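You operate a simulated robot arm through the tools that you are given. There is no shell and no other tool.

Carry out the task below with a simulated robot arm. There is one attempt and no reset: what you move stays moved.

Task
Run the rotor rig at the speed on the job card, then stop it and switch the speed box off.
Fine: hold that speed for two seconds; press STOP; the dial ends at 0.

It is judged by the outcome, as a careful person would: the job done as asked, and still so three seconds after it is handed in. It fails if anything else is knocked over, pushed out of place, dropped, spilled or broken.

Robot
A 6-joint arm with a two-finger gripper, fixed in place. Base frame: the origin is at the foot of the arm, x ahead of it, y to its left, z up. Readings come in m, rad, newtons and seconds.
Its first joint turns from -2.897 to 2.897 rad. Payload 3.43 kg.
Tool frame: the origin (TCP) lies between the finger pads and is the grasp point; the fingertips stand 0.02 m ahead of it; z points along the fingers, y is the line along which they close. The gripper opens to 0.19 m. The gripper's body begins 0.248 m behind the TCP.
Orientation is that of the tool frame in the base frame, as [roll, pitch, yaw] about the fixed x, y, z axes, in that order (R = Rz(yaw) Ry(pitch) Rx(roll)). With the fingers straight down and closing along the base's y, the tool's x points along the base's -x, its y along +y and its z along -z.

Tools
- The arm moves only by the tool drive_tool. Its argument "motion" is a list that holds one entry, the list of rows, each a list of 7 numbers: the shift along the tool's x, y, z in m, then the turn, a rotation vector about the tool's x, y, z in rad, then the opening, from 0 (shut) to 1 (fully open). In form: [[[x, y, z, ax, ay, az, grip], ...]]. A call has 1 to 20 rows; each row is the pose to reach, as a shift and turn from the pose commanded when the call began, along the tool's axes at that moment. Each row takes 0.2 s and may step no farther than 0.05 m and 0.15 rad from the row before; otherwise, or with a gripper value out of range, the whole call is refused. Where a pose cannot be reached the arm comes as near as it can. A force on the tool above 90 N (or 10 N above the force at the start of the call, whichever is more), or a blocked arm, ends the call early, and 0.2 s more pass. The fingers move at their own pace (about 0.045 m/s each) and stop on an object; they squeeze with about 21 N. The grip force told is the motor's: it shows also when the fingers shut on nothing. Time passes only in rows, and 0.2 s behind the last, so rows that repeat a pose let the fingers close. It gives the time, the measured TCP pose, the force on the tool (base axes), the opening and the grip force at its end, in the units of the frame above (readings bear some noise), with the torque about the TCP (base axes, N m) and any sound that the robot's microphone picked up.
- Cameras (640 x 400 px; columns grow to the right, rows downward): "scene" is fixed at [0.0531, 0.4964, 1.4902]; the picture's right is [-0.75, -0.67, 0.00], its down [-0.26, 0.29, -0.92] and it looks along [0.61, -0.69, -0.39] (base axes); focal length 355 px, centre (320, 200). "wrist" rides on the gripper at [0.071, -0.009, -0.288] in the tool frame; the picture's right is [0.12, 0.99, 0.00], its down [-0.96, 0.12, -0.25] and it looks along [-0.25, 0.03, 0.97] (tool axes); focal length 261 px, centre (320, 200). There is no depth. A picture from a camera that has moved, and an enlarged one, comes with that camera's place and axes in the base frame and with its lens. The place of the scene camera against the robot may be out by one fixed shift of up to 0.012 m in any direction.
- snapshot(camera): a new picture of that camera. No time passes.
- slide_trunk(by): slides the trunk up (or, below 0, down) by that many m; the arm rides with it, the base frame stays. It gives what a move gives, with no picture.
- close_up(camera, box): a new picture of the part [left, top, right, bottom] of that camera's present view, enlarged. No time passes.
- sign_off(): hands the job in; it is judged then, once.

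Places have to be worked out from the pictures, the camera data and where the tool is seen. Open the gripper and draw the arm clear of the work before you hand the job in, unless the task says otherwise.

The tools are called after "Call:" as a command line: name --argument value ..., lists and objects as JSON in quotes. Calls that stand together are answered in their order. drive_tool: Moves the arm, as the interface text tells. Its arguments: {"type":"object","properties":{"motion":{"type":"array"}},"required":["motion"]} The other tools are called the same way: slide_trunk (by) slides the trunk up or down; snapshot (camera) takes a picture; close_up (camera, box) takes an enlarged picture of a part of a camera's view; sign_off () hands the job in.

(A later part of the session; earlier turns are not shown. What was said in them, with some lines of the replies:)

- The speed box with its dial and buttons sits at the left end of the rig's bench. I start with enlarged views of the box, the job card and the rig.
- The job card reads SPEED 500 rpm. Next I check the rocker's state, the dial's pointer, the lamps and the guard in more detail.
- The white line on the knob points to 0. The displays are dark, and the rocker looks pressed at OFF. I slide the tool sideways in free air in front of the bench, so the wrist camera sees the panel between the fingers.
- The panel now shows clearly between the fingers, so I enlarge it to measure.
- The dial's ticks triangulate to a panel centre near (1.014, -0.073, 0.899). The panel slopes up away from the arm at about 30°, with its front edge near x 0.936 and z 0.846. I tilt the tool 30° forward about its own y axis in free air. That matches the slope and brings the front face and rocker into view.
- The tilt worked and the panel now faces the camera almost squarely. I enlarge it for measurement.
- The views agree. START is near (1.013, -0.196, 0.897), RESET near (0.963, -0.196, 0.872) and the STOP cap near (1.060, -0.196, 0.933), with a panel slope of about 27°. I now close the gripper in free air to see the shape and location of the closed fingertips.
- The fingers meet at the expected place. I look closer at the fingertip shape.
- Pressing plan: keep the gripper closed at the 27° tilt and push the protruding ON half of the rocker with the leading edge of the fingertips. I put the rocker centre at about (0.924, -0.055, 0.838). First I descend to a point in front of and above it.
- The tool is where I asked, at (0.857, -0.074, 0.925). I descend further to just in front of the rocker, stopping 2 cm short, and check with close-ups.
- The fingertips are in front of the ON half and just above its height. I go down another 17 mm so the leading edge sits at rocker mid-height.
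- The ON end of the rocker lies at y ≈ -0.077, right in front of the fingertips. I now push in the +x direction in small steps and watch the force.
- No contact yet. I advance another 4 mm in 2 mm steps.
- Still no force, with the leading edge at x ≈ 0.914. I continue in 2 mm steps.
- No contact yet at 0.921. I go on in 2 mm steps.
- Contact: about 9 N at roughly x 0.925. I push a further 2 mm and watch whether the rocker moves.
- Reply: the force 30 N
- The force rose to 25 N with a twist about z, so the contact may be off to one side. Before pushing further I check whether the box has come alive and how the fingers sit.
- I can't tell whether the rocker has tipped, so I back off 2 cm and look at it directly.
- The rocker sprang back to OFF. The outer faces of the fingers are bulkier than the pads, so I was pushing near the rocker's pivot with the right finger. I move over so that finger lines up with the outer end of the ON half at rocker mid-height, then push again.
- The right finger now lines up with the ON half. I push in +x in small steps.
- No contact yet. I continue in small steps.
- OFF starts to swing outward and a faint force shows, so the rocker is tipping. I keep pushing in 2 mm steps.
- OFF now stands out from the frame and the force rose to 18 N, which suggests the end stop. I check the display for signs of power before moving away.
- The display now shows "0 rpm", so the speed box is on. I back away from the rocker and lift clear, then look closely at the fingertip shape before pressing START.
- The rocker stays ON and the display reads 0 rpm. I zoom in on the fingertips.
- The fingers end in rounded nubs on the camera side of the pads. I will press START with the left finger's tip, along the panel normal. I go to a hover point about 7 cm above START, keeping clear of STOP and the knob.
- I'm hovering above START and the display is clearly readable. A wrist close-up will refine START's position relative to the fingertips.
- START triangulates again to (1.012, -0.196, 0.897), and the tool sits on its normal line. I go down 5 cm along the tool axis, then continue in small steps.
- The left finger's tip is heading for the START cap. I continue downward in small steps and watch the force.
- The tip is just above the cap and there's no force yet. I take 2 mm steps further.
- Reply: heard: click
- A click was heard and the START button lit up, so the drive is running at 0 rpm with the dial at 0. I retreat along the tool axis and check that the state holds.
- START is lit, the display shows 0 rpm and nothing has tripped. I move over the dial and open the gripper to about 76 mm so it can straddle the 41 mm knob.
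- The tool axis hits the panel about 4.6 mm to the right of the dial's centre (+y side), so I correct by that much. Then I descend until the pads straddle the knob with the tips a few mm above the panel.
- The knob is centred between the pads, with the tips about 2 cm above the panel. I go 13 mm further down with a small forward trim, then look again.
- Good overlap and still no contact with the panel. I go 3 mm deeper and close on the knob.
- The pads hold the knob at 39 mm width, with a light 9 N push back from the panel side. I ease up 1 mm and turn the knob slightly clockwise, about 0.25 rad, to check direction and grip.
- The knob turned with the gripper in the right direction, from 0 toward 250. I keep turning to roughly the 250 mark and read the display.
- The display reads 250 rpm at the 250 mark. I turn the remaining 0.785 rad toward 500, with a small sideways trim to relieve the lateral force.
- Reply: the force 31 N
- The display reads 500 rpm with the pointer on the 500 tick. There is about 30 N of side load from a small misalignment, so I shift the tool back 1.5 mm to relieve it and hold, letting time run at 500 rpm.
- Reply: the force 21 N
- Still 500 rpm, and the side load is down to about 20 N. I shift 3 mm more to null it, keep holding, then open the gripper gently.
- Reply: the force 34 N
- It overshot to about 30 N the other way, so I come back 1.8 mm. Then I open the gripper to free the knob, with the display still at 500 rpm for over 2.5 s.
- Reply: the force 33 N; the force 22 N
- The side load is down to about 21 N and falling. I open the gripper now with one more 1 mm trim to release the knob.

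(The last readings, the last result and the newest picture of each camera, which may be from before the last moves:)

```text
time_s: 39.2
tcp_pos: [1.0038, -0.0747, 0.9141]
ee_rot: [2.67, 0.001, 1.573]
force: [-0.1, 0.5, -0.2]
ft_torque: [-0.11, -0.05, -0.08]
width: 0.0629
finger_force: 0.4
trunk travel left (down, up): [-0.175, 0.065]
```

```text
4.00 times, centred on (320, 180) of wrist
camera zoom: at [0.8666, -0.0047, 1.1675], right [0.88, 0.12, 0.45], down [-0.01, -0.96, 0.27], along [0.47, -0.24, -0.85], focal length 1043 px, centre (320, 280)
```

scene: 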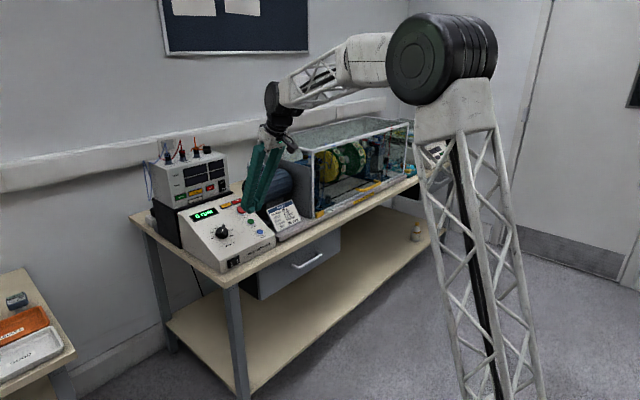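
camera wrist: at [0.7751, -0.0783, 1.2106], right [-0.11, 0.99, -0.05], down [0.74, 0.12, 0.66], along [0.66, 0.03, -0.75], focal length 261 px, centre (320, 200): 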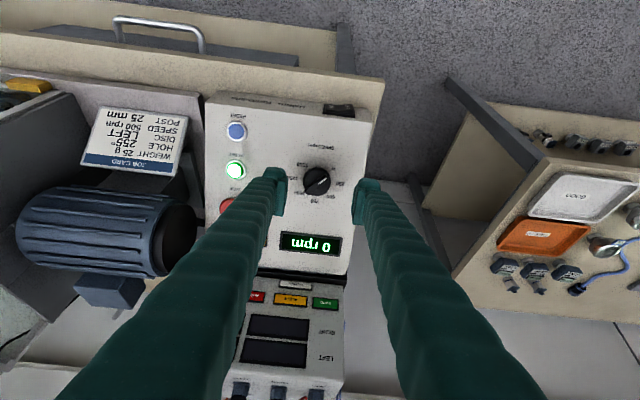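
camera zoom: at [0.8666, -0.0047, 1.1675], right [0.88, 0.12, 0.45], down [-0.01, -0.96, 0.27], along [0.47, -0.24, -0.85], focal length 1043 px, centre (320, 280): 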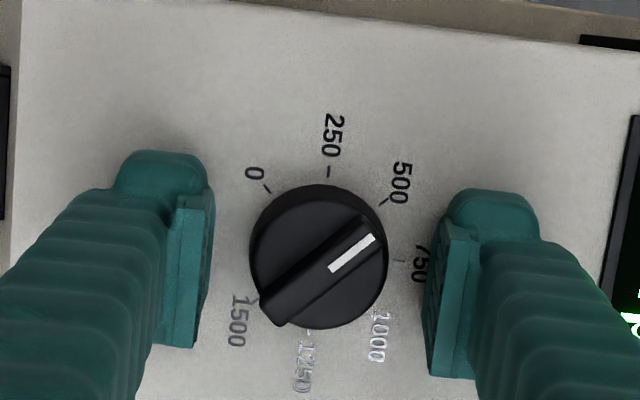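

The rig has run at 500 rpm for 5 s. Next is STOP: I lift off the knob, close the gripper and move above the red STOP button, whose axis meets the panel near (1.067, -0.196, 0.920).

Call:
drive_tool --motion '[[[0, 0, -0.035, 0, 0, 0, 0.33], [0, 0, -0.08, 0, 0, 0, 0.33], [-0.0318, 0.0148, -0.077, 0, 0, 0, 0], [-0.0637, 0.0296, -0.074, 0, 0, 0, 0], [-0.0955, 0.0443, -0.07, 0, 0, 0, 0], [-0.1273, 0.0591, -0.067, 0, 0, 0, 0], [-0.1273, 0.0591, -0.067, 0, 0, 0, 0]]]'

Call:
snapshot --camera "wrist"

Call:
close_up --camera "scene" --box '[180, 180, 286, 246]'

Call:
snapshot --camera "scene"

```text
time_s: 40.8
tcp_pos: [1.0273, -0.2014, 0.9998]
ee_rot: [2.67, 0.002, 1.574]
force: [0.7, -1.1, 0.1]
ft_torque: [0.01, 0.01, -0.02]
width: 0.0001
finger_force: 21.0
trunk travel left (down, up): [-0.175, 0.065]
```

```text
taken
camera wrist: at [0.8887, -0.1321, 1.2531], right [0.88, 0.12, 0.45], down [-0.01, -0.96, 0.27], along [0.47, -0.24, -0.85], focal length 261 px, centre (320, 200)
```

wrist: 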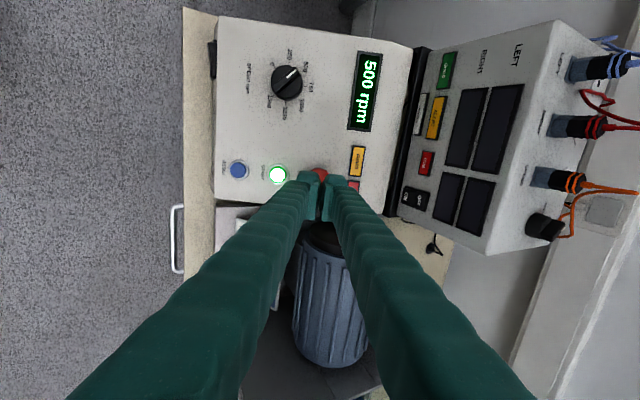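

```text
6.04 times, centred on (233, 213) of scene
camera zoom: at [0.0531, 0.4964, 1.4902], right [-0.75, -0.67, 0.0], down [-0.26, 0.29, -0.92], along [0.61, -0.69, -0.39], focal length 2144 px, centre (845, 122)
```

zoom: 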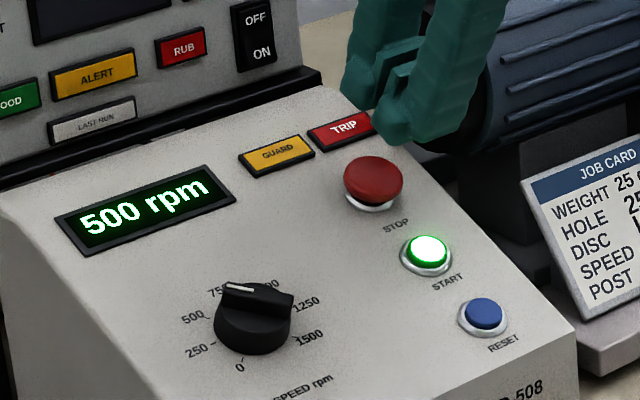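

```text
taken
```

scene: 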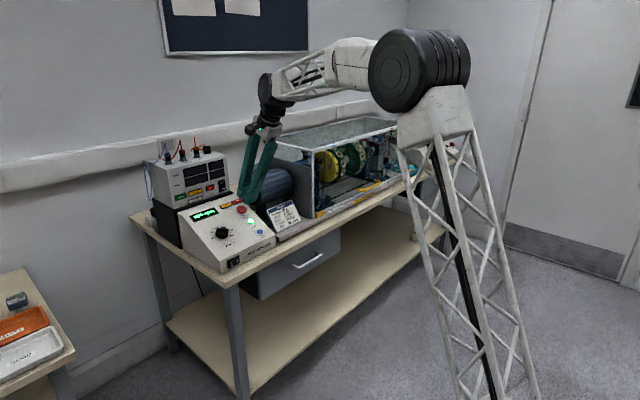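

Still 500 rpm. A closer look shows STOP against the fingertips.

Call:
close_up --camera "wrist" --box '[250, 140, 390, 230]'

```text
4.44 times, centred on (320, 185) of wrist
camera zoom: at [0.8887, -0.1321, 1.2531], right [0.88, 0.12, 0.45], down [-0.01, -0.96, 0.27], along [0.47, -0.24, -0.85], focal length 1158 px, centre (320, 267)
```

zoom: 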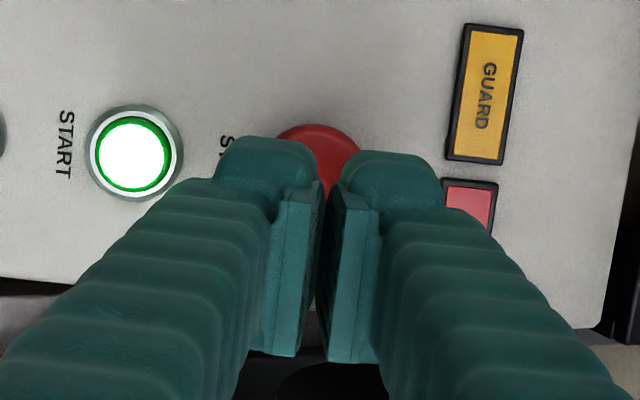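

STOP is centred under the fingertips to within 2 mm. I descend along the tool axis with a 2 mm trim, stopping about 1 cm above the cap.

Call:
drive_tool --motion '[[[0, -0.002, 0.015, 0, 0, 0, 0], [0, -0.002, 0.03, 0, 0, 0, 0], [0, -0.002, 0.042, 0, 0, 0, 0]]]'

Call:
close_up --camera "scene" --box '[180, 180, 286, 246]'

```text
time_s: 41.6
tcp_pos: [1.0441, -0.2033, 0.961]
ee_rot: [2.67, 0.0, 1.573]
force: [-0.6, -0.6, 0.5]
ft_torque: [-0.02, 0.02, 0.02]
width: 0.0002
finger_force: 20.7
trunk travel left (down, up): [-0.175, 0.065]
```

```text
6.04 times, centred on (233, 213) of scene
camera zoom: at [0.0531, 0.4964, 1.4902], right [-0.75, -0.67, 0.0], down [-0.26, 0.29, -0.92], along [0.61, -0.69, -0.39], focal length 2144 px, centre (845, 122)
```

zoom: 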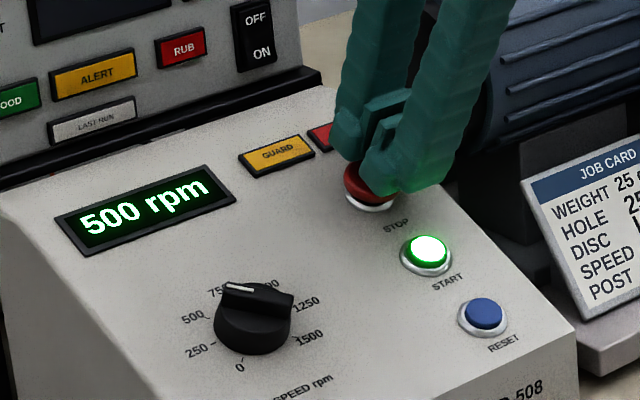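

The tip is just above the STOP cap. I press in 2 mm steps, listening for the click.

Call:
drive_tool --motion '[[[0, 0, 0.002, 0, 0, 0, 0], [0, 0, 0.004, 0, 0, 0, 0], [0, 0, 0.006, 0, 0, 0, 0]]]'

Call:
close_up --camera "scene" --box '[180, 180, 286, 246]'

```text
time_s: 42.4
tcp_pos: [1.0474, -0.2014, 0.9571]
ee_rot: [2.671, -0.001, 1.573]
force: [0.3, -0.2, -0.6]
ft_torque: [0.02, 0.01, 0.01]
width: 0.0
finger_force: 21.1
trunk travel left (down, up): [-0.175, 0.065]
```

```text
6.04 times, centred on (233, 213) of scene
camera zoom: at [0.0531, 0.4964, 1.4902], right [-0.75, -0.67, 0.0], down [-0.26, 0.29, -0.92], along [0.61, -0.69, -0.39], focal length 2144 px, centre (845, 122)
```

zoom: 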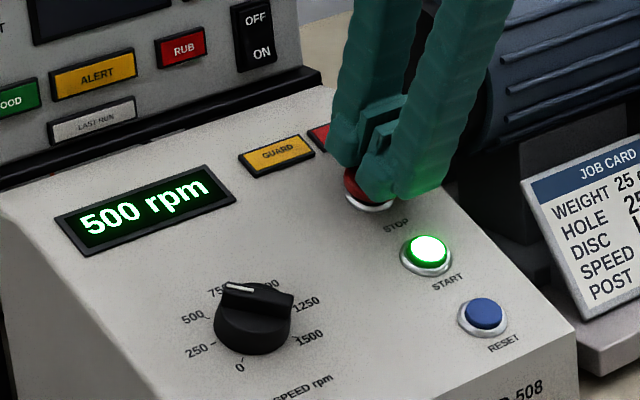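

Call:
drive_tool --motion '[[[0, 0, 0.002, 0, 0, 0, 0], [0, 0, 0.004, 0, 0, 0, 0]]]'

```text
time_s: 43.0
tcp_pos: [1.0488, -0.2024, 0.9548]
ee_rot: [2.669, -0.001, 1.574]
force: [0.3, -0.5, 1.6]
ft_torque: [0.0, 0.01, 0.0]
width: 0.0
finger_force: 20.8
trunk travel left (down, up): [-0.175, 0.065]
heard: click
```

A click was heard. I check that the display is running down.

Call:
close_up --camera "scene" --box '[180, 180, 286, 246]'

Call:
drive_tool --motion '[[[0, 0, -0.02, 0, 0, 0, 0], [0, 0, -0.05, 0, 0, 0, 0], [0, 0, -0.085, 0, 0, 0, 0]]]'

Call:
close_up --camera "scene" --box '[180, 180, 286, 246]'

```text
6.04 times, centred on (233, 213) of scene
camera zoom: at [0.0531, 0.4964, 1.4902], right [-0.75, -0.67, 0.0], down [-0.26, 0.29, -0.92], along [0.61, -0.69, -0.39], focal length 2144 px, centre (845, 122)
```

zoom: 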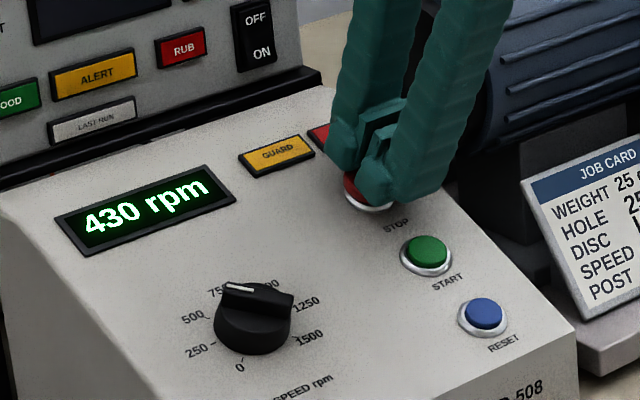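

```text
time_s: 43.8
tcp_pos: [1.0102, -0.2029, 1.0286]
ee_rot: [2.671, 0.0, 1.575]
force: [-0.4, -0.8, 0.8]
ft_torque: [-0.03, 0.05, -0.02]
width: 0.0001
finger_force: 20.8
trunk travel left (down, up): [-0.175, 0.065]
```

```text
6.04 times, centred on (233, 213) of scene
camera zoom: at [0.0531, 0.4964, 1.4902], right [-0.75, -0.67, 0.0], down [-0.26, 0.29, -0.92], along [0.61, -0.69, -0.39], focal length 2144 px, centre (845, 122)
```

zoom: 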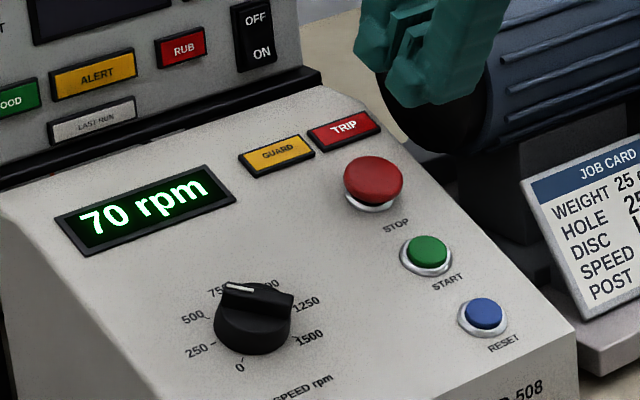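

START has gone dark and the speed is running down (430, then 70 rpm). Now I return above the knob with the gripper opening to about 66 mm, keeping the quarter-turn orientation so I can turn the dial back to 0.

Call:
drive_tool --motion '[[[0.0317, -0.0145, 0.003, 0, 0, 0, 0], [0.0633, -0.029, 0.008, 0, 0, 0, 0.35], [0.095, -0.0436, 0.014, 0, 0, 0, 0.35], [0.1266, -0.0581, 0.02, 0, 0, 0, 0.35], [0.1266, -0.0581, 0.02, 0, 0, 0, 0.35], [0.1266, -0.0581, 0.02, 0, 0, 0, 0.35]]]'

Call:
close_up --camera "wrist" --box '[240, 130, 400, 230]'

Call:
close_up --camera "scene" --box '[180, 180, 286, 246]'

```text
time_s: 45.2
tcp_pos: [0.9667, -0.0764, 0.9835]
ee_rot: [2.669, 0.001, 1.572]
force: [-0.2, -0.7, 0.5]
ft_torque: [-0.02, -0.01, 0.0]
width: 0.0662
finger_force: 0.0
trunk travel left (down, up): [-0.175, 0.065]
```

```text
4.00 times, centred on (320, 180) of wrist
camera zoom: at [0.8285, -0.0062, 1.2381], right [0.88, 0.12, 0.45], down [-0.01, -0.96, 0.27], along [0.47, -0.24, -0.85], focal length 1043 px, centre (320, 280)
```

zoom: 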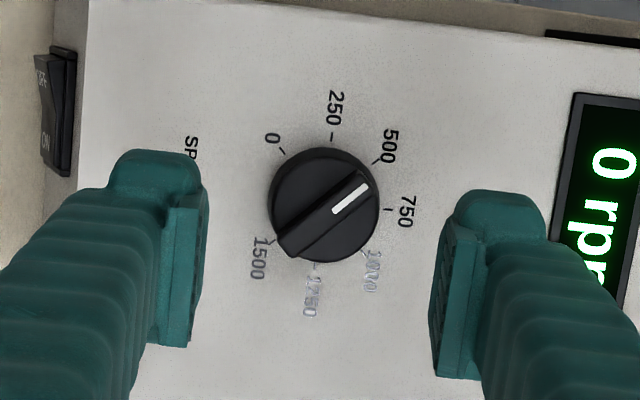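

```text
6.04 times, centred on (233, 213) of scene
camera zoom: at [0.0531, 0.4964, 1.4902], right [-0.75, -0.67, 0.0], down [-0.26, 0.29, -0.92], along [0.61, -0.69, -0.39], focal length 2144 px, centre (845, 122)
```

zoom: 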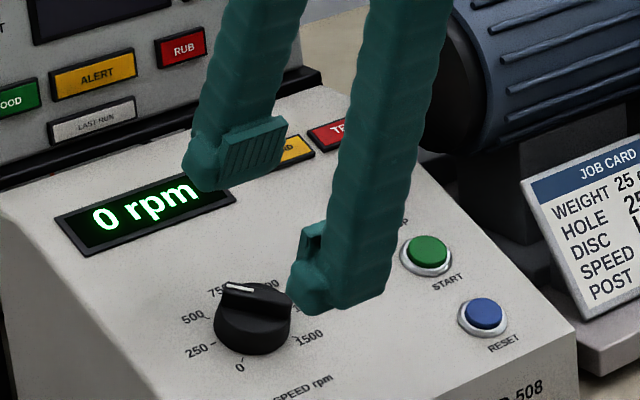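

The rig is at 0 rpm. The tool is aligned with the knob, so I descend to the previous grip height.

Call:
drive_tool --motion '[[[0, 0, 0.025, 0, 0, 0, 0.35], [0, 0, 0.05, 0, 0, 0, 0.35], [0, 0, 0.068, 0, 0, 0, 0.35], [0, 0, 0.08, 0, 0, 0, 0.35], [0, 0, 0.08, 0, 0, 0, 0.35]]]'

Call:
close_up --camera "wrist" --box '[240, 130, 400, 230]'

```text
time_s: 46.4
tcp_pos: [1.003, -0.0742, 0.9131]
ee_rot: [2.668, 0.0, 1.572]
force: [-0.8, 0.5, 2.2]
ft_torque: [0.01, 0.11, -0.01]
width: 0.0667
finger_force: 0.1
trunk travel left (down, up): [-0.175, 0.065]
```

```text
4.00 times, centred on (320, 180) of wrist
camera zoom: at [0.8649, -0.0038, 1.1667], right [0.88, 0.12, 0.45], down [-0.01, -0.96, 0.27], along [0.47, -0.24, -0.85], focal length 1043 px, centre (320, 280)
```

zoom: 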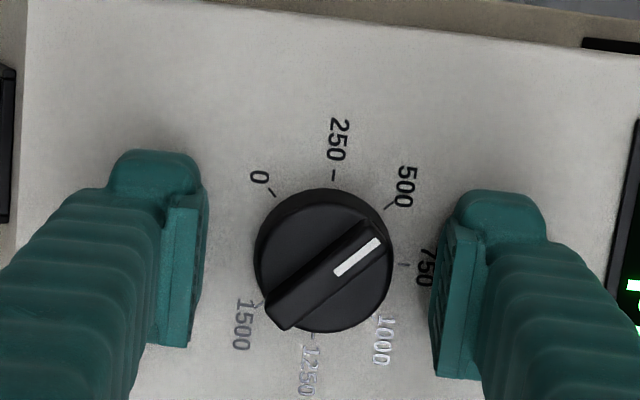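

The knob sits about 1.5 mm upslope of the grip centre and a fingertip just grazes the panel. I trim by those amounts, lift 1 mm and close on the knob.

Call:
drive_tool --motion '[[[0.0008, 0.0015, -0.001, 0, 0, 0, 0.35], [0.0008, 0.0015, -0.001, 0, 0, 0, 0.2], [0.0008, 0.0015, -0.001, 0, 0, 0, 0], [0.0008, 0.0015, -0.001, 0, 0, 0, 0], [0.0008, 0.0015, -0.001, 0, 0, 0, 0], [0.0008, 0.0015, -0.001, 0, 0, 0, 0]]]'

Call:
close_up --camera "wrist" --box '[240, 130, 400, 230]'

```text
time_s: 47.8
tcp_pos: [1.0032, -0.0732, 0.9145]
ee_rot: [2.671, 0.0, 1.572]
force: [-8.1, 0.5, -3.4]
ft_torque: [-0.01, 0.17, -0.06]
width: 0.0387
finger_force: 45.1
trunk travel left (down, up): [-0.175, 0.065]
```

```text
4.00 times, centred on (320, 180) of wrist
camera zoom: at [0.8659, -0.003, 1.1682], right [0.88, 0.12, 0.45], down [-0.01, -0.96, 0.27], along [0.47, -0.24, -0.85], focal length 1043 px, centre (320, 280)
```

zoom: 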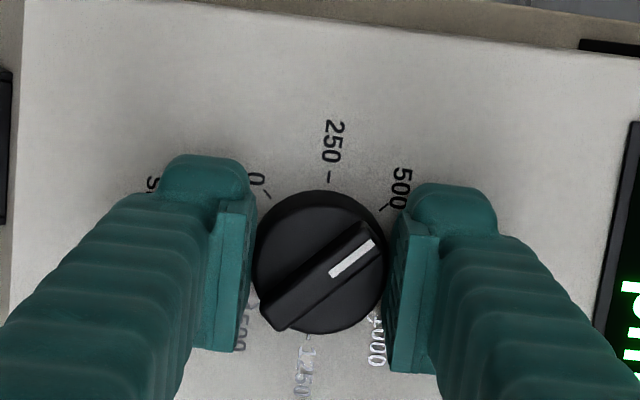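

The knob is gripped with under 9 N of side load. I turn it back counter-clockwise by 45° to the 250 mark first.

Call:
drive_tool --motion '[[[0, -0.0003, 0, 0, 0, -0.1, 0], [0, -0.0005, 0, 0, 0, -0.2, 0], [0, -0.0005, 0, 0, 0, -0.3, 0], [0, -0.0005, 0, 0, 0, -0.4, 0], [0, -0.0005, 0, 0, 0, -0.5, 0], [0, -0.0005, 0, 0, 0, -0.6, 0], [0, -0.0005, 0, 0, 0, -0.7, 0], [0, -0.0005, 0, 0, 0, -0.785, 0]]]'

Call:
close_up --camera "wrist" --box '[240, 130, 400, 230]'

```text
time_s: 49.6
tcp_pos: [1.0039, -0.0746, 0.9141]
ee_rot: [2.796, 0.325, 2.302]
force: [-30.3, 5.6, -10.1]
ft_torque: [0.1, 0.41, 0.01]
width: 0.0383
finger_force: 44.7
trunk travel left (down, up): [-0.175, 0.065]
```

```text
4.00 times, centred on (320, 180) of wrist
camera zoom: at [0.8236, -0.0304, 1.1468], right [0.55, 0.79, 0.28], down [0.57, -0.6, 0.57], along [0.61, -0.15, -0.78], focal length 1043 px, centre (320, 280)
```

zoom: 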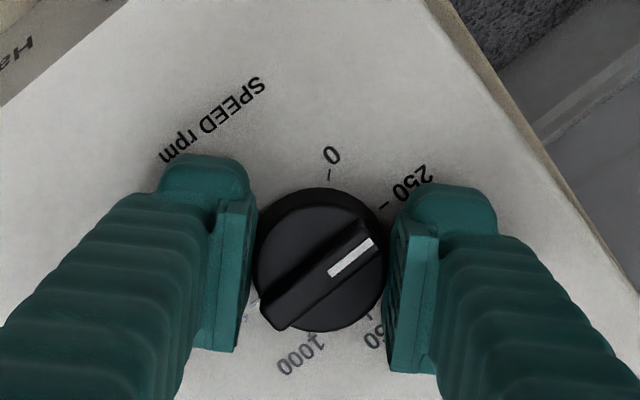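

The pointer is at 250. About 30 N of side load built up upslope, so I trim 1.5 mm downslope while turning the remaining 45° to 0.

Call:
drive_tool --motion '[[[0.0007, -0.0005, 0, 0, 0, 0, 0], [0.0013, -0.0009, 0, 0, 0, -0.08, 0], [0.0013, -0.0009, 0, 0, 0, -0.18, 0], [0.0013, -0.0009, 0, 0, 0, -0.28, 0], [0.0013, -0.0009, 0, 0, 0, -0.38, 0], [0.0013, -0.0009, 0, 0, 0, -0.48, 0], [0.0013, -0.0009, 0, 0, 0, -0.58, 0], [0.0013, -0.0009, 0, 0, 0, -0.68, 0], [0.0013, -0.0009, 0, 0, 0, -0.785, 0], [0.0013, -0.0009, 0, 0, 0, -0.785, 0]]]'

Call:
close_up --camera "wrist" --box '[240, 130, 400, 230]'

Call:
close_up --camera "scene" --box '[180, 180, 286, 246]'

```text
time_s: 51.8
tcp_pos: [1.0038, -0.0751, 0.9158]
ee_rot: [3.141, 0.473, -3.139]
force: [6.1, -4.8, 3.3]
ft_torque: [0.11, 0.0, -0.46]
width: 0.0385
finger_force: 45.1
trunk travel left (down, up): [-0.175, 0.065]
```

```text
4.00 times, centred on (320, 180) of wrist
camera zoom: at [0.8097, -0.0827, 1.1399], right [-0.11, 0.99, -0.05], down [0.74, 0.12, 0.66], along [0.66, 0.03, -0.75], focal length 1043 px, centre (320, 280)
```

zoom: 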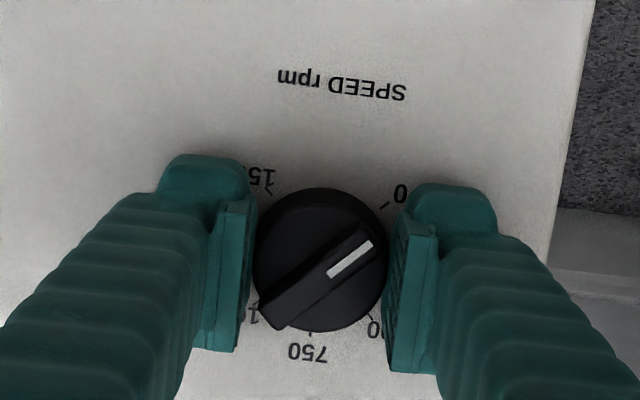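

```text
6.04 times, centred on (233, 213) of scene
camera zoom: at [0.0531, 0.4964, 1.4902], right [-0.75, -0.67, 0.0], down [-0.26, 0.29, -0.92], along [0.61, -0.69, -0.39], focal length 2144 px, centre (845, 122)
```

zoom: 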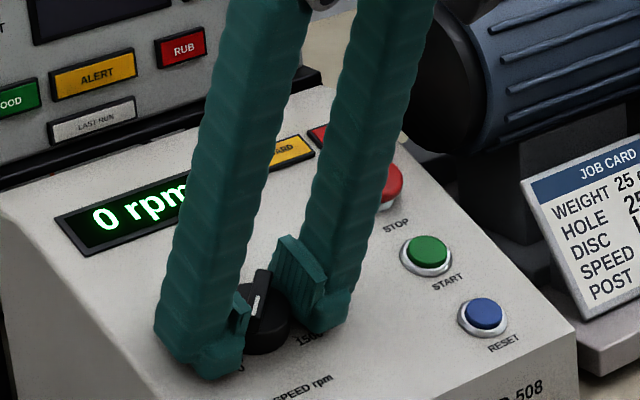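

The pointer is back at 0, and the torque of about 0.46 N m suggests the end stop. I open the gripper and lift off.

Call:
drive_tool --motion '[[[0, 0, 0, 0, 0, 0, 0.24], [0, 0, 0, 0, 0, 0, 0.38], [0, 0, 0, 0, 0, 0, 0.38], [0, 0, 0, 0, 0, 0, 0.38], [0, 0, -0.03, 0, 0, 0, 0.38], [0, 0, -0.07, 0, 0, 0, 0.38], [0, 0, -0.11, 0, 0, 0, 0.38]]]'

Call:
close_up --camera "wrist" --box '[270, 140, 370, 210]'

Call:
close_up --camera "scene" --box '[180, 180, 286, 246]'

```text
time_s: 53.4
tcp_pos: [0.9537, -0.0749, 1.0109]
ee_rot: [-3.141, 0.469, -3.14]
force: [0.9, 0.2, -1.3]
ft_torque: [0.03, 0.1, 0.02]
width: 0.0722
finger_force: 0.1
trunk travel left (down, up): [-0.175, 0.065]
```

```text
5.71 times, centred on (320, 175) of wrist
camera zoom: at [0.7607, -0.0832, 1.2373], right [-0.11, 0.99, -0.05], down [0.75, 0.12, 0.66], along [0.66, 0.03, -0.75], focal length 1489 px, centre (320, 343)
```

zoom: 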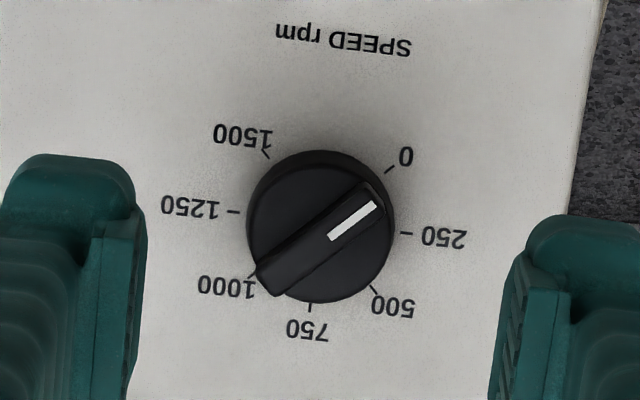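

```text
6.04 times, centred on (233, 213) of scene
camera zoom: at [0.0531, 0.4964, 1.4902], right [-0.75, -0.67, 0.0], down [-0.26, 0.29, -0.92], along [0.61, -0.69, -0.39], focal length 2144 px, centre (845, 122)
```

zoom: 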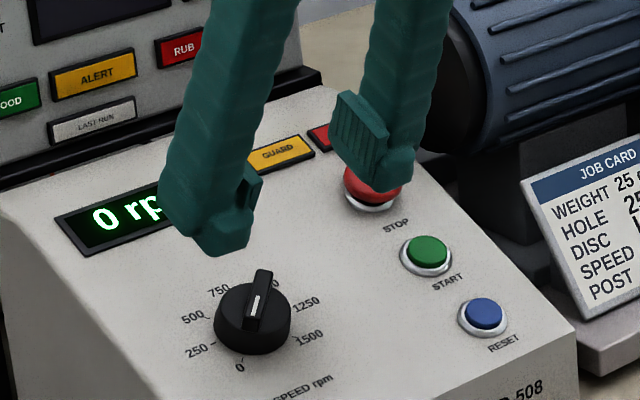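

The pointer lines up with the 0 tick and the display shows 0 rpm. Last step is the power rocker: I close the gripper and move back to a point in front of the OFF half, mirroring the ON press by using the left finger.

Call:
drive_tool --motion '[[[0.0323, 0.0155, 0.0007, 0, 0, 0, 0.2], [0.0645, 0.031, 0.0014, 0, 0, 0, 0], [0.0968, 0.0464, 0.002, 0, 0, 0, 0], [0.129, 0.0619, 0.0027, 0, 0, 0, 0], [0.1366, 0.0619, 0.041, 0, 0, 0, 0], [0.1441, 0.0619, 0.079, 0, 0, 0, 0], [0.1441, 0.0619, 0.079, 0, 0, 0, 0]]]'

Call:
snapshot --camera "wrist"

Call:
close_up --camera "scene" --box '[205, 215, 285, 275]'

```text
time_s: 55.0
tcp_pos: [0.8615, -0.0137, 0.8761]
ee_rot: [3.141, 0.471, -3.139]
force: [-0.8, 0.5, 0.5]
ft_torque: [0.04, -0.01, -0.03]
width: 0.0
finger_force: 21.3
trunk travel left (down, up): [-0.175, 0.065]
```

```text
taken
camera wrist: at [0.6685, -0.0215, 1.1016], right [-0.11, 0.99, -0.05], down [0.74, 0.12, 0.66], along [0.66, 0.03, -0.75], focal length 261 px, centre (320, 200)
```

wrist: 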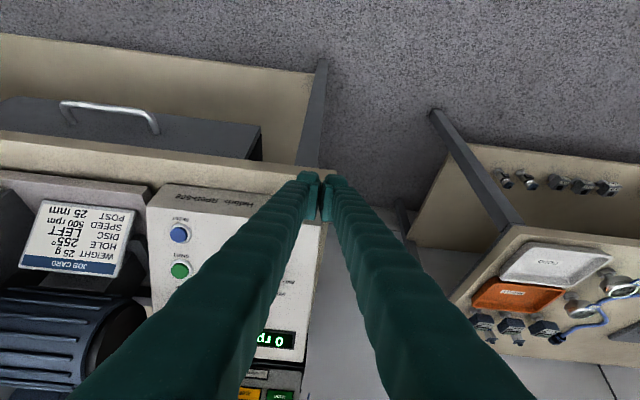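

```text
6.67 times, centred on (245, 245) of scene
camera zoom: at [0.0531, 0.4964, 1.4902], right [-0.75, -0.67, 0.0], down [-0.26, 0.29, -0.92], along [0.61, -0.69, -0.39], focal length 2367 px, centre (820, -100)
```

zoom: 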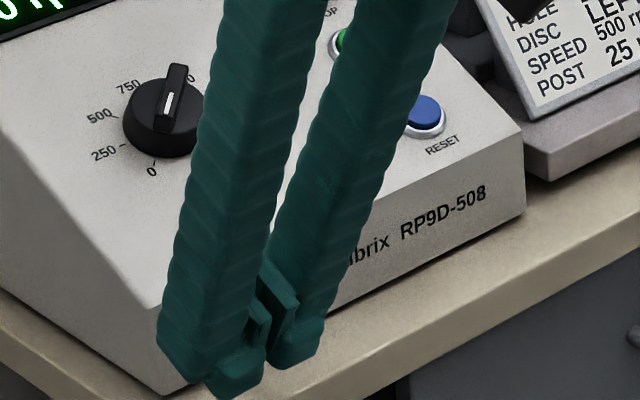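

I go down to rocker mid-height, staying about 2 cm in front of it.

Call:
drive_tool --motion '[[[0.001, 0, 0.014, 0, 0, 0, 0], [0.002, 0, 0.028, 0, 0, 0, 0], [0.0028, 0.0005, 0.0415, 0, 0, 0, 0], [0.0028, 0.0005, 0.0415, 0, 0, 0, 0]]]'

Call:
close_up --camera "wrist" --box '[230, 160, 370, 250]'

Call:
close_up --camera "scene" --box '[205, 225, 269, 275]'

```text
time_s: 56.0
tcp_pos: [0.8753, -0.0119, 0.8382]
ee_rot: [3.141, 0.472, -3.139]
force: [-0.2, 0.6, 0.3]
ft_torque: [0.0, -0.02, -0.02]
width: 0.0002
finger_force: 20.5
trunk travel left (down, up): [-0.175, 0.065]
```

```text
4.44 times, centred on (300, 205) of wrist
camera zoom: at [0.6842, -0.0213, 1.0638], right [-0.11, 0.99, -0.05], down [0.74, 0.12, 0.66], along [0.66, 0.03, -0.75], focal length 1158 px, centre (409, 178)
```

zoom: 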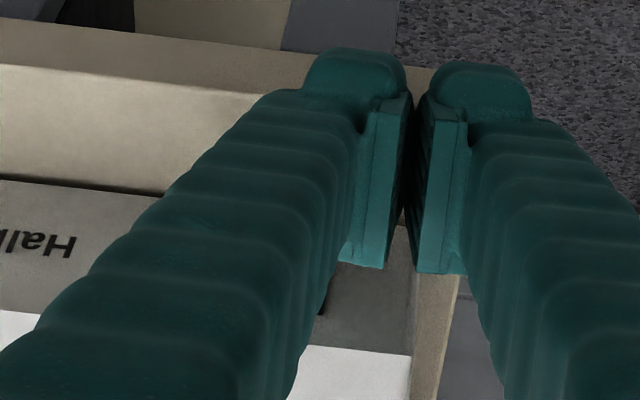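

```text
8.00 times, centred on (237, 250) of scene
camera zoom: at [0.0531, 0.4964, 1.4902], right [-0.75, -0.67, 0.0], down [-0.26, 0.29, -0.92], along [0.61, -0.69, -0.39], focal length 2841 px, centre (984, -200)
```

zoom: 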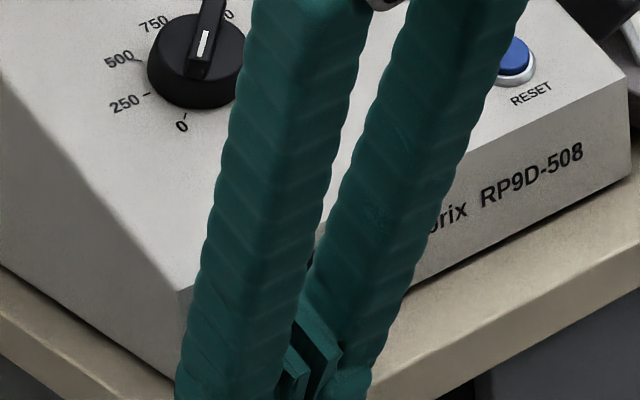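

The left finger covers the outer part of the OFF half. I push forward in small steps.

Call:
drive_tool --motion '[[[-0.0036, 0, 0.0018, 0, 0, 0, 0], [-0.0071, 0, 0.0036, 0, 0, 0, 0], [-0.0107, 0, 0.0055, 0, 0, 0, 0], [-0.0143, 0, 0.0073, 0, 0, 0, 0]]]'

```text
time_s: 57.0
tcp_pos: [0.8928, -0.0121, 0.8383]
ee_rot: [3.141, 0.474, -3.141]
force: [0.2, -0.2, -0.2]
ft_torque: [-0.03, 0.01, -0.01]
width: 0.0001
finger_force: 20.8
trunk travel left (down, up): [-0.175, 0.065]
```

Call:
drive_tool --motion '[[[-0.0018, 0, 0.0009, 0, 0, 0, 0], [-0.0036, 0, 0.0018, 0, 0, 0, 0]]]'

```text
time_s: 57.6
tcp_pos: [0.8967, -0.0127, 0.8382]
ee_rot: [-3.14, 0.469, -3.14]
force: [0.4, 0.9, 0.2]
ft_torque: [0.03, 0.0, 0.0]
width: 0.0
finger_force: 21.1
trunk travel left (down, up): [-0.175, 0.065]
```

Call:
drive_tool --motion '[[[-0.0018, 0, 0.0009, 0, 0, 0, 0], [-0.0036, 0, 0.0018, 0, 0, 0, 0]]]'

Call:
close_up --camera "scene" --box '[170, 190, 290, 270]'

```text
time_s: 58.2
tcp_pos: [0.9011, -0.0119, 0.8362]
ee_rot: [3.141, 0.471, -3.14]
force: [-2.5, 0.4, -0.2]
ft_torque: [-0.01, -0.02, -0.05]
width: 0.0002
finger_force: 21.1
trunk travel left (down, up): [-0.175, 0.065]
```

```text
5.00 times, centred on (230, 230) of scene
camera zoom: at [0.0531, 0.4964, 1.4902], right [-0.75, -0.67, 0.0], down [-0.26, 0.29, -0.92], along [0.61, -0.69, -0.39], focal length 1775 px, centre (770, 50)
```

zoom: 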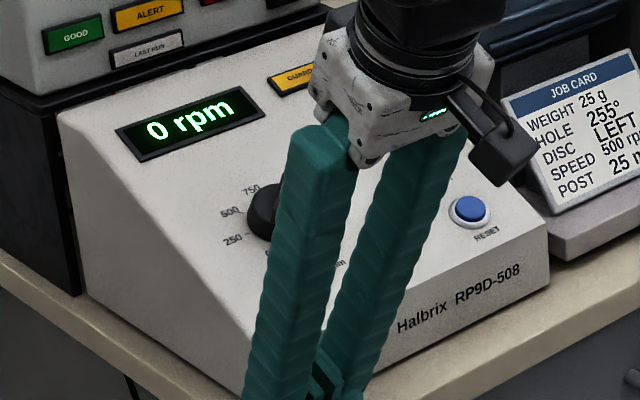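

Contact has begun at 2.5 N, with the torque showing it on the left finger as intended. I keep pushing in 2 mm steps.

Call:
drive_tool --motion '[[[-0.0018, 0, 0.0009, 0, 0, 0, 0], [-0.0036, 0, 0.0018, 0, 0, 0, 0]]]'

Call:
close_up --camera "scene" --box '[170, 190, 290, 270]'

```text
time_s: 58.8
tcp_pos: [0.9037, -0.0118, 0.838]
ee_rot: [-3.141, 0.471, -3.141]
force: [-15.5, 0.7, 2.9]
ft_torque: [-0.03, -0.05, -0.29]
width: 0.0
finger_force: 21.1
trunk travel left (down, up): [-0.175, 0.065]
```

```text
5.00 times, centred on (230, 230) of scene
camera zoom: at [0.0531, 0.4964, 1.4902], right [-0.75, -0.67, 0.0], down [-0.26, 0.29, -0.92], along [0.61, -0.69, -0.39], focal length 1775 px, centre (770, 50)
```

zoom: 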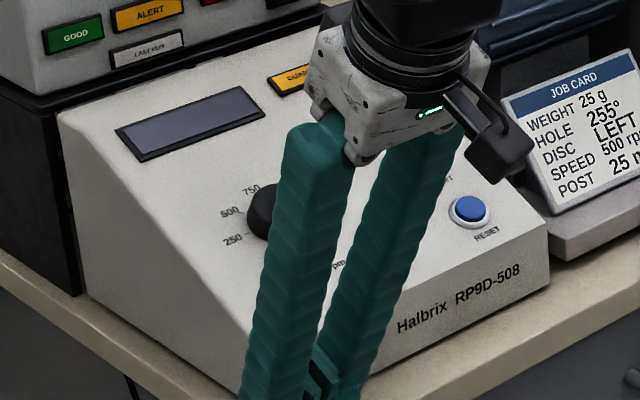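

The display has gone dark, so the box is off. I back away from the rocker, lift clear and open the gripper.

Call:
drive_tool --motion '[[[0.0089, 0, -0.0045, 0, 0, 0, 0], [0.0267, 0, -0.0136, 0, 0, 0, 0], [0.0445, 0, -0.05, 0, 0, 0, 0], [0.0445, 0, -0.095, 0, 0, 0, 0], [0.0445, 0, -0.14, 0, 0, 0, 0], [0.0445, 0, -0.185, 0, 0, 0, 0], [0.0445, 0, -0.23, 0, 0, 0, 0.5], [0.0445, 0, -0.27, 0, 0, 0, 1], [0.0445, 0, -0.27, 0, 0, 0, 1], [0.0445, 0, -0.27, 0, 0, 0, 1], [0.0445, 0, -0.27, 0, 0, 0, 1], [0.0445, 0, -0.27, 0, 0, 0, 1], [0.0445, 0, -0.27, 0, 0, 0, 1], [0.0445, 0, -0.27, 0, 0, 0, 1]]]'

Call:
snapshot --camera "scene"

Call:
close_up --camera "scene" --box '[170, 180, 310, 275]'

Call:
close_up --camera "scene" --box '[222, 250, 254, 270]'

Call:
snapshot --camera "wrist"

```text
time_s: 61.8
tcp_pos: [0.7424, -0.0104, 1.0568]
ee_rot: [3.139, 0.472, -3.141]
force: [0.5, -0.4, -0.3]
ft_torque: [-0.02, -0.03, -0.01]
width: 0.1591
finger_force: 0.0
trunk travel left (down, up): [-0.175, 0.065]
```

```text
taken
```

scene: 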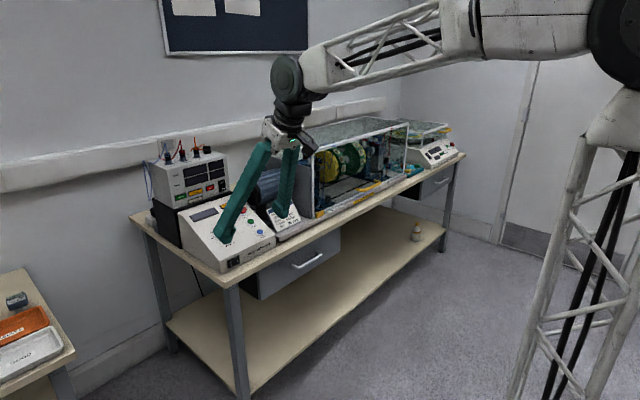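

```text
4.21 times, centred on (240, 228) of scene
camera zoom: at [0.0531, 0.4964, 1.4902], right [-0.75, -0.67, 0.0], down [-0.26, 0.29, -0.92], along [0.61, -0.69, -0.39], focal length 1495 px, centre (657, 84)
```

zoom: 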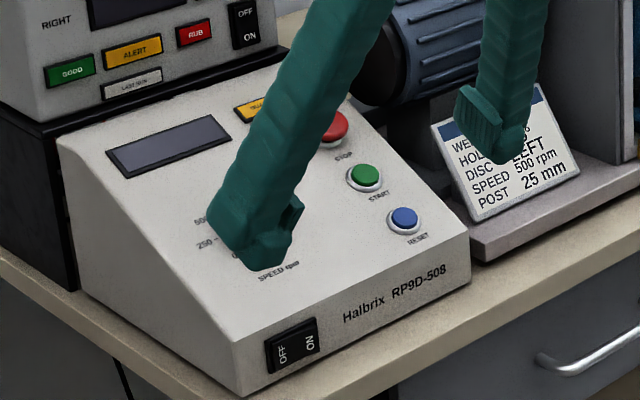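

```text
16.00 times, centred on (238, 260) of scene
camera zoom: at [0.0531, 0.4964, 1.4902], right [-0.75, -0.67, 0.0], down [-0.26, 0.29, -0.92], along [0.61, -0.69, -0.39], focal length 5681 px, centre (1632, -760)
```

zoom: 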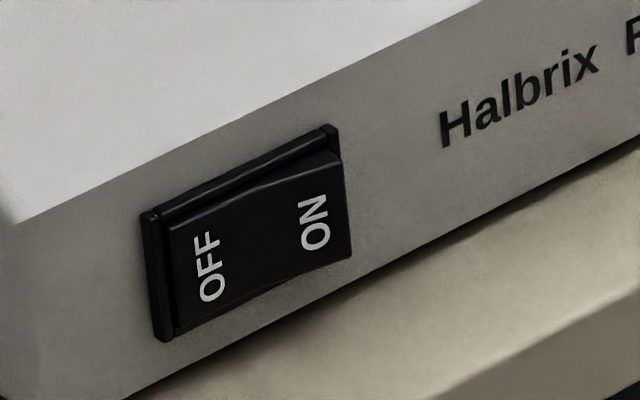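

```text
taken
camera wrist: at [0.5492, -0.019, 1.2824], right [-0.11, 0.99, -0.05], down [0.74, 0.12, 0.66], along [0.66, 0.03, -0.75], focal length 261 px, centre (320, 200)
```

wrist: 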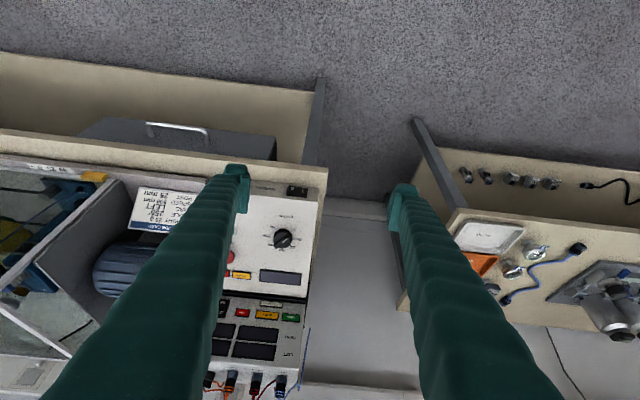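

The rocker sits at OFF, the display is dark and the box has not moved. I draw the arm further back and up with the gripper fully open, then check the dial one last time.

Call:
drive_tool --motion '[[[0, 0.04, -0.025, 0, 0, 0, 1], [0, 0.08, -0.05, 0, 0, 0, 1], [0, 0.11, -0.085, 0, 0, 0, 1], [0, 0.11, -0.12, 0, 0, 0, 1], [0, 0.11, -0.12, 0, 0, 0, 1], [0, 0.11, -0.12, 0, 0, 0, 1]]]'

Call:
close_up --camera "scene" --box '[170, 180, 310, 275]'

Call:
close_up --camera "scene" --box '[205, 215, 245, 240]'

Call:
snapshot --camera "scene"

```text
time_s: 63.2
tcp_pos: [0.6873, 0.0989, 1.1668]
ee_rot: [3.141, 0.471, -3.14]
force: [-0.6, 0.2, 0.1]
ft_torque: [0.02, -0.01, 0.03]
width: 0.19
finger_force: 0.1
trunk travel left (down, up): [-0.175, 0.065]
```

```text
4.21 times, centred on (240, 228) of scene
camera zoom: at [0.0531, 0.4964, 1.4902], right [-0.75, -0.67, 0.0], down [-0.26, 0.29, -0.92], along [0.61, -0.69, -0.39], focal length 1495 px, centre (657, 84)
```

zoom: 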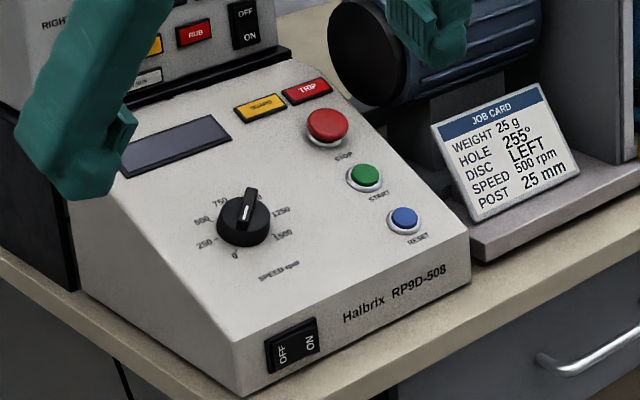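

```text
16.00 times, centred on (225, 228) of scene
camera zoom: at [0.0531, 0.4964, 1.4902], right [-0.75, -0.67, 0.0], down [-0.26, 0.29, -0.92], along [0.61, -0.69, -0.39], focal length 5681 px, centre (1840, -240)
```

zoom: 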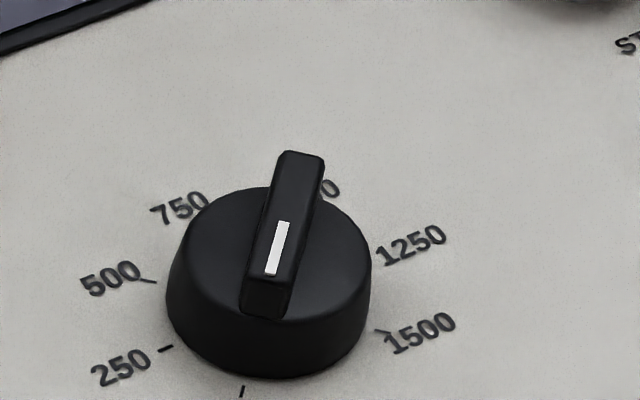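

```text
taken
```

scene: 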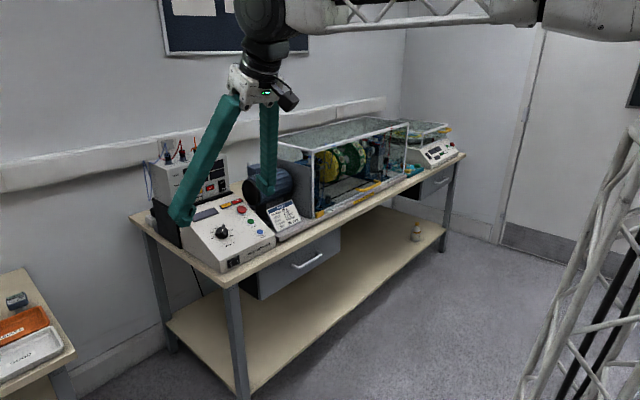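

The dial matches its starting picture at 0, the rocker is at OFF and the display is dark. Nothing on the bench has moved, and the arm is clear with the gripper open. The rig ran at 500 rpm for well over two seconds before STOP was pressed, so I hand the job in.

Call:
sign_off

```text
The job is handed in.
```

The rotor rig ran at 500 rpm, the speed on the job card, and is now stopped with the speed box off.

- **Run:** I switched the box on, pressed START with the dial at 0, then turned the dial up to 500. The display stayed at 500 rpm for more than 8 seconds before STOP.
- **Stop:** I pressed STOP and the display ran down to 0 rpm.
- **Shutdown:** I turned the dial back to 0 and switched the rocker to OFF. The display is dark.

My first push on the rocker landed too near its pivot and it sprang back, so I moved over and pressed again. In the final pictures nothing on the bench has shifted, and the arm is clear with the gripper open.
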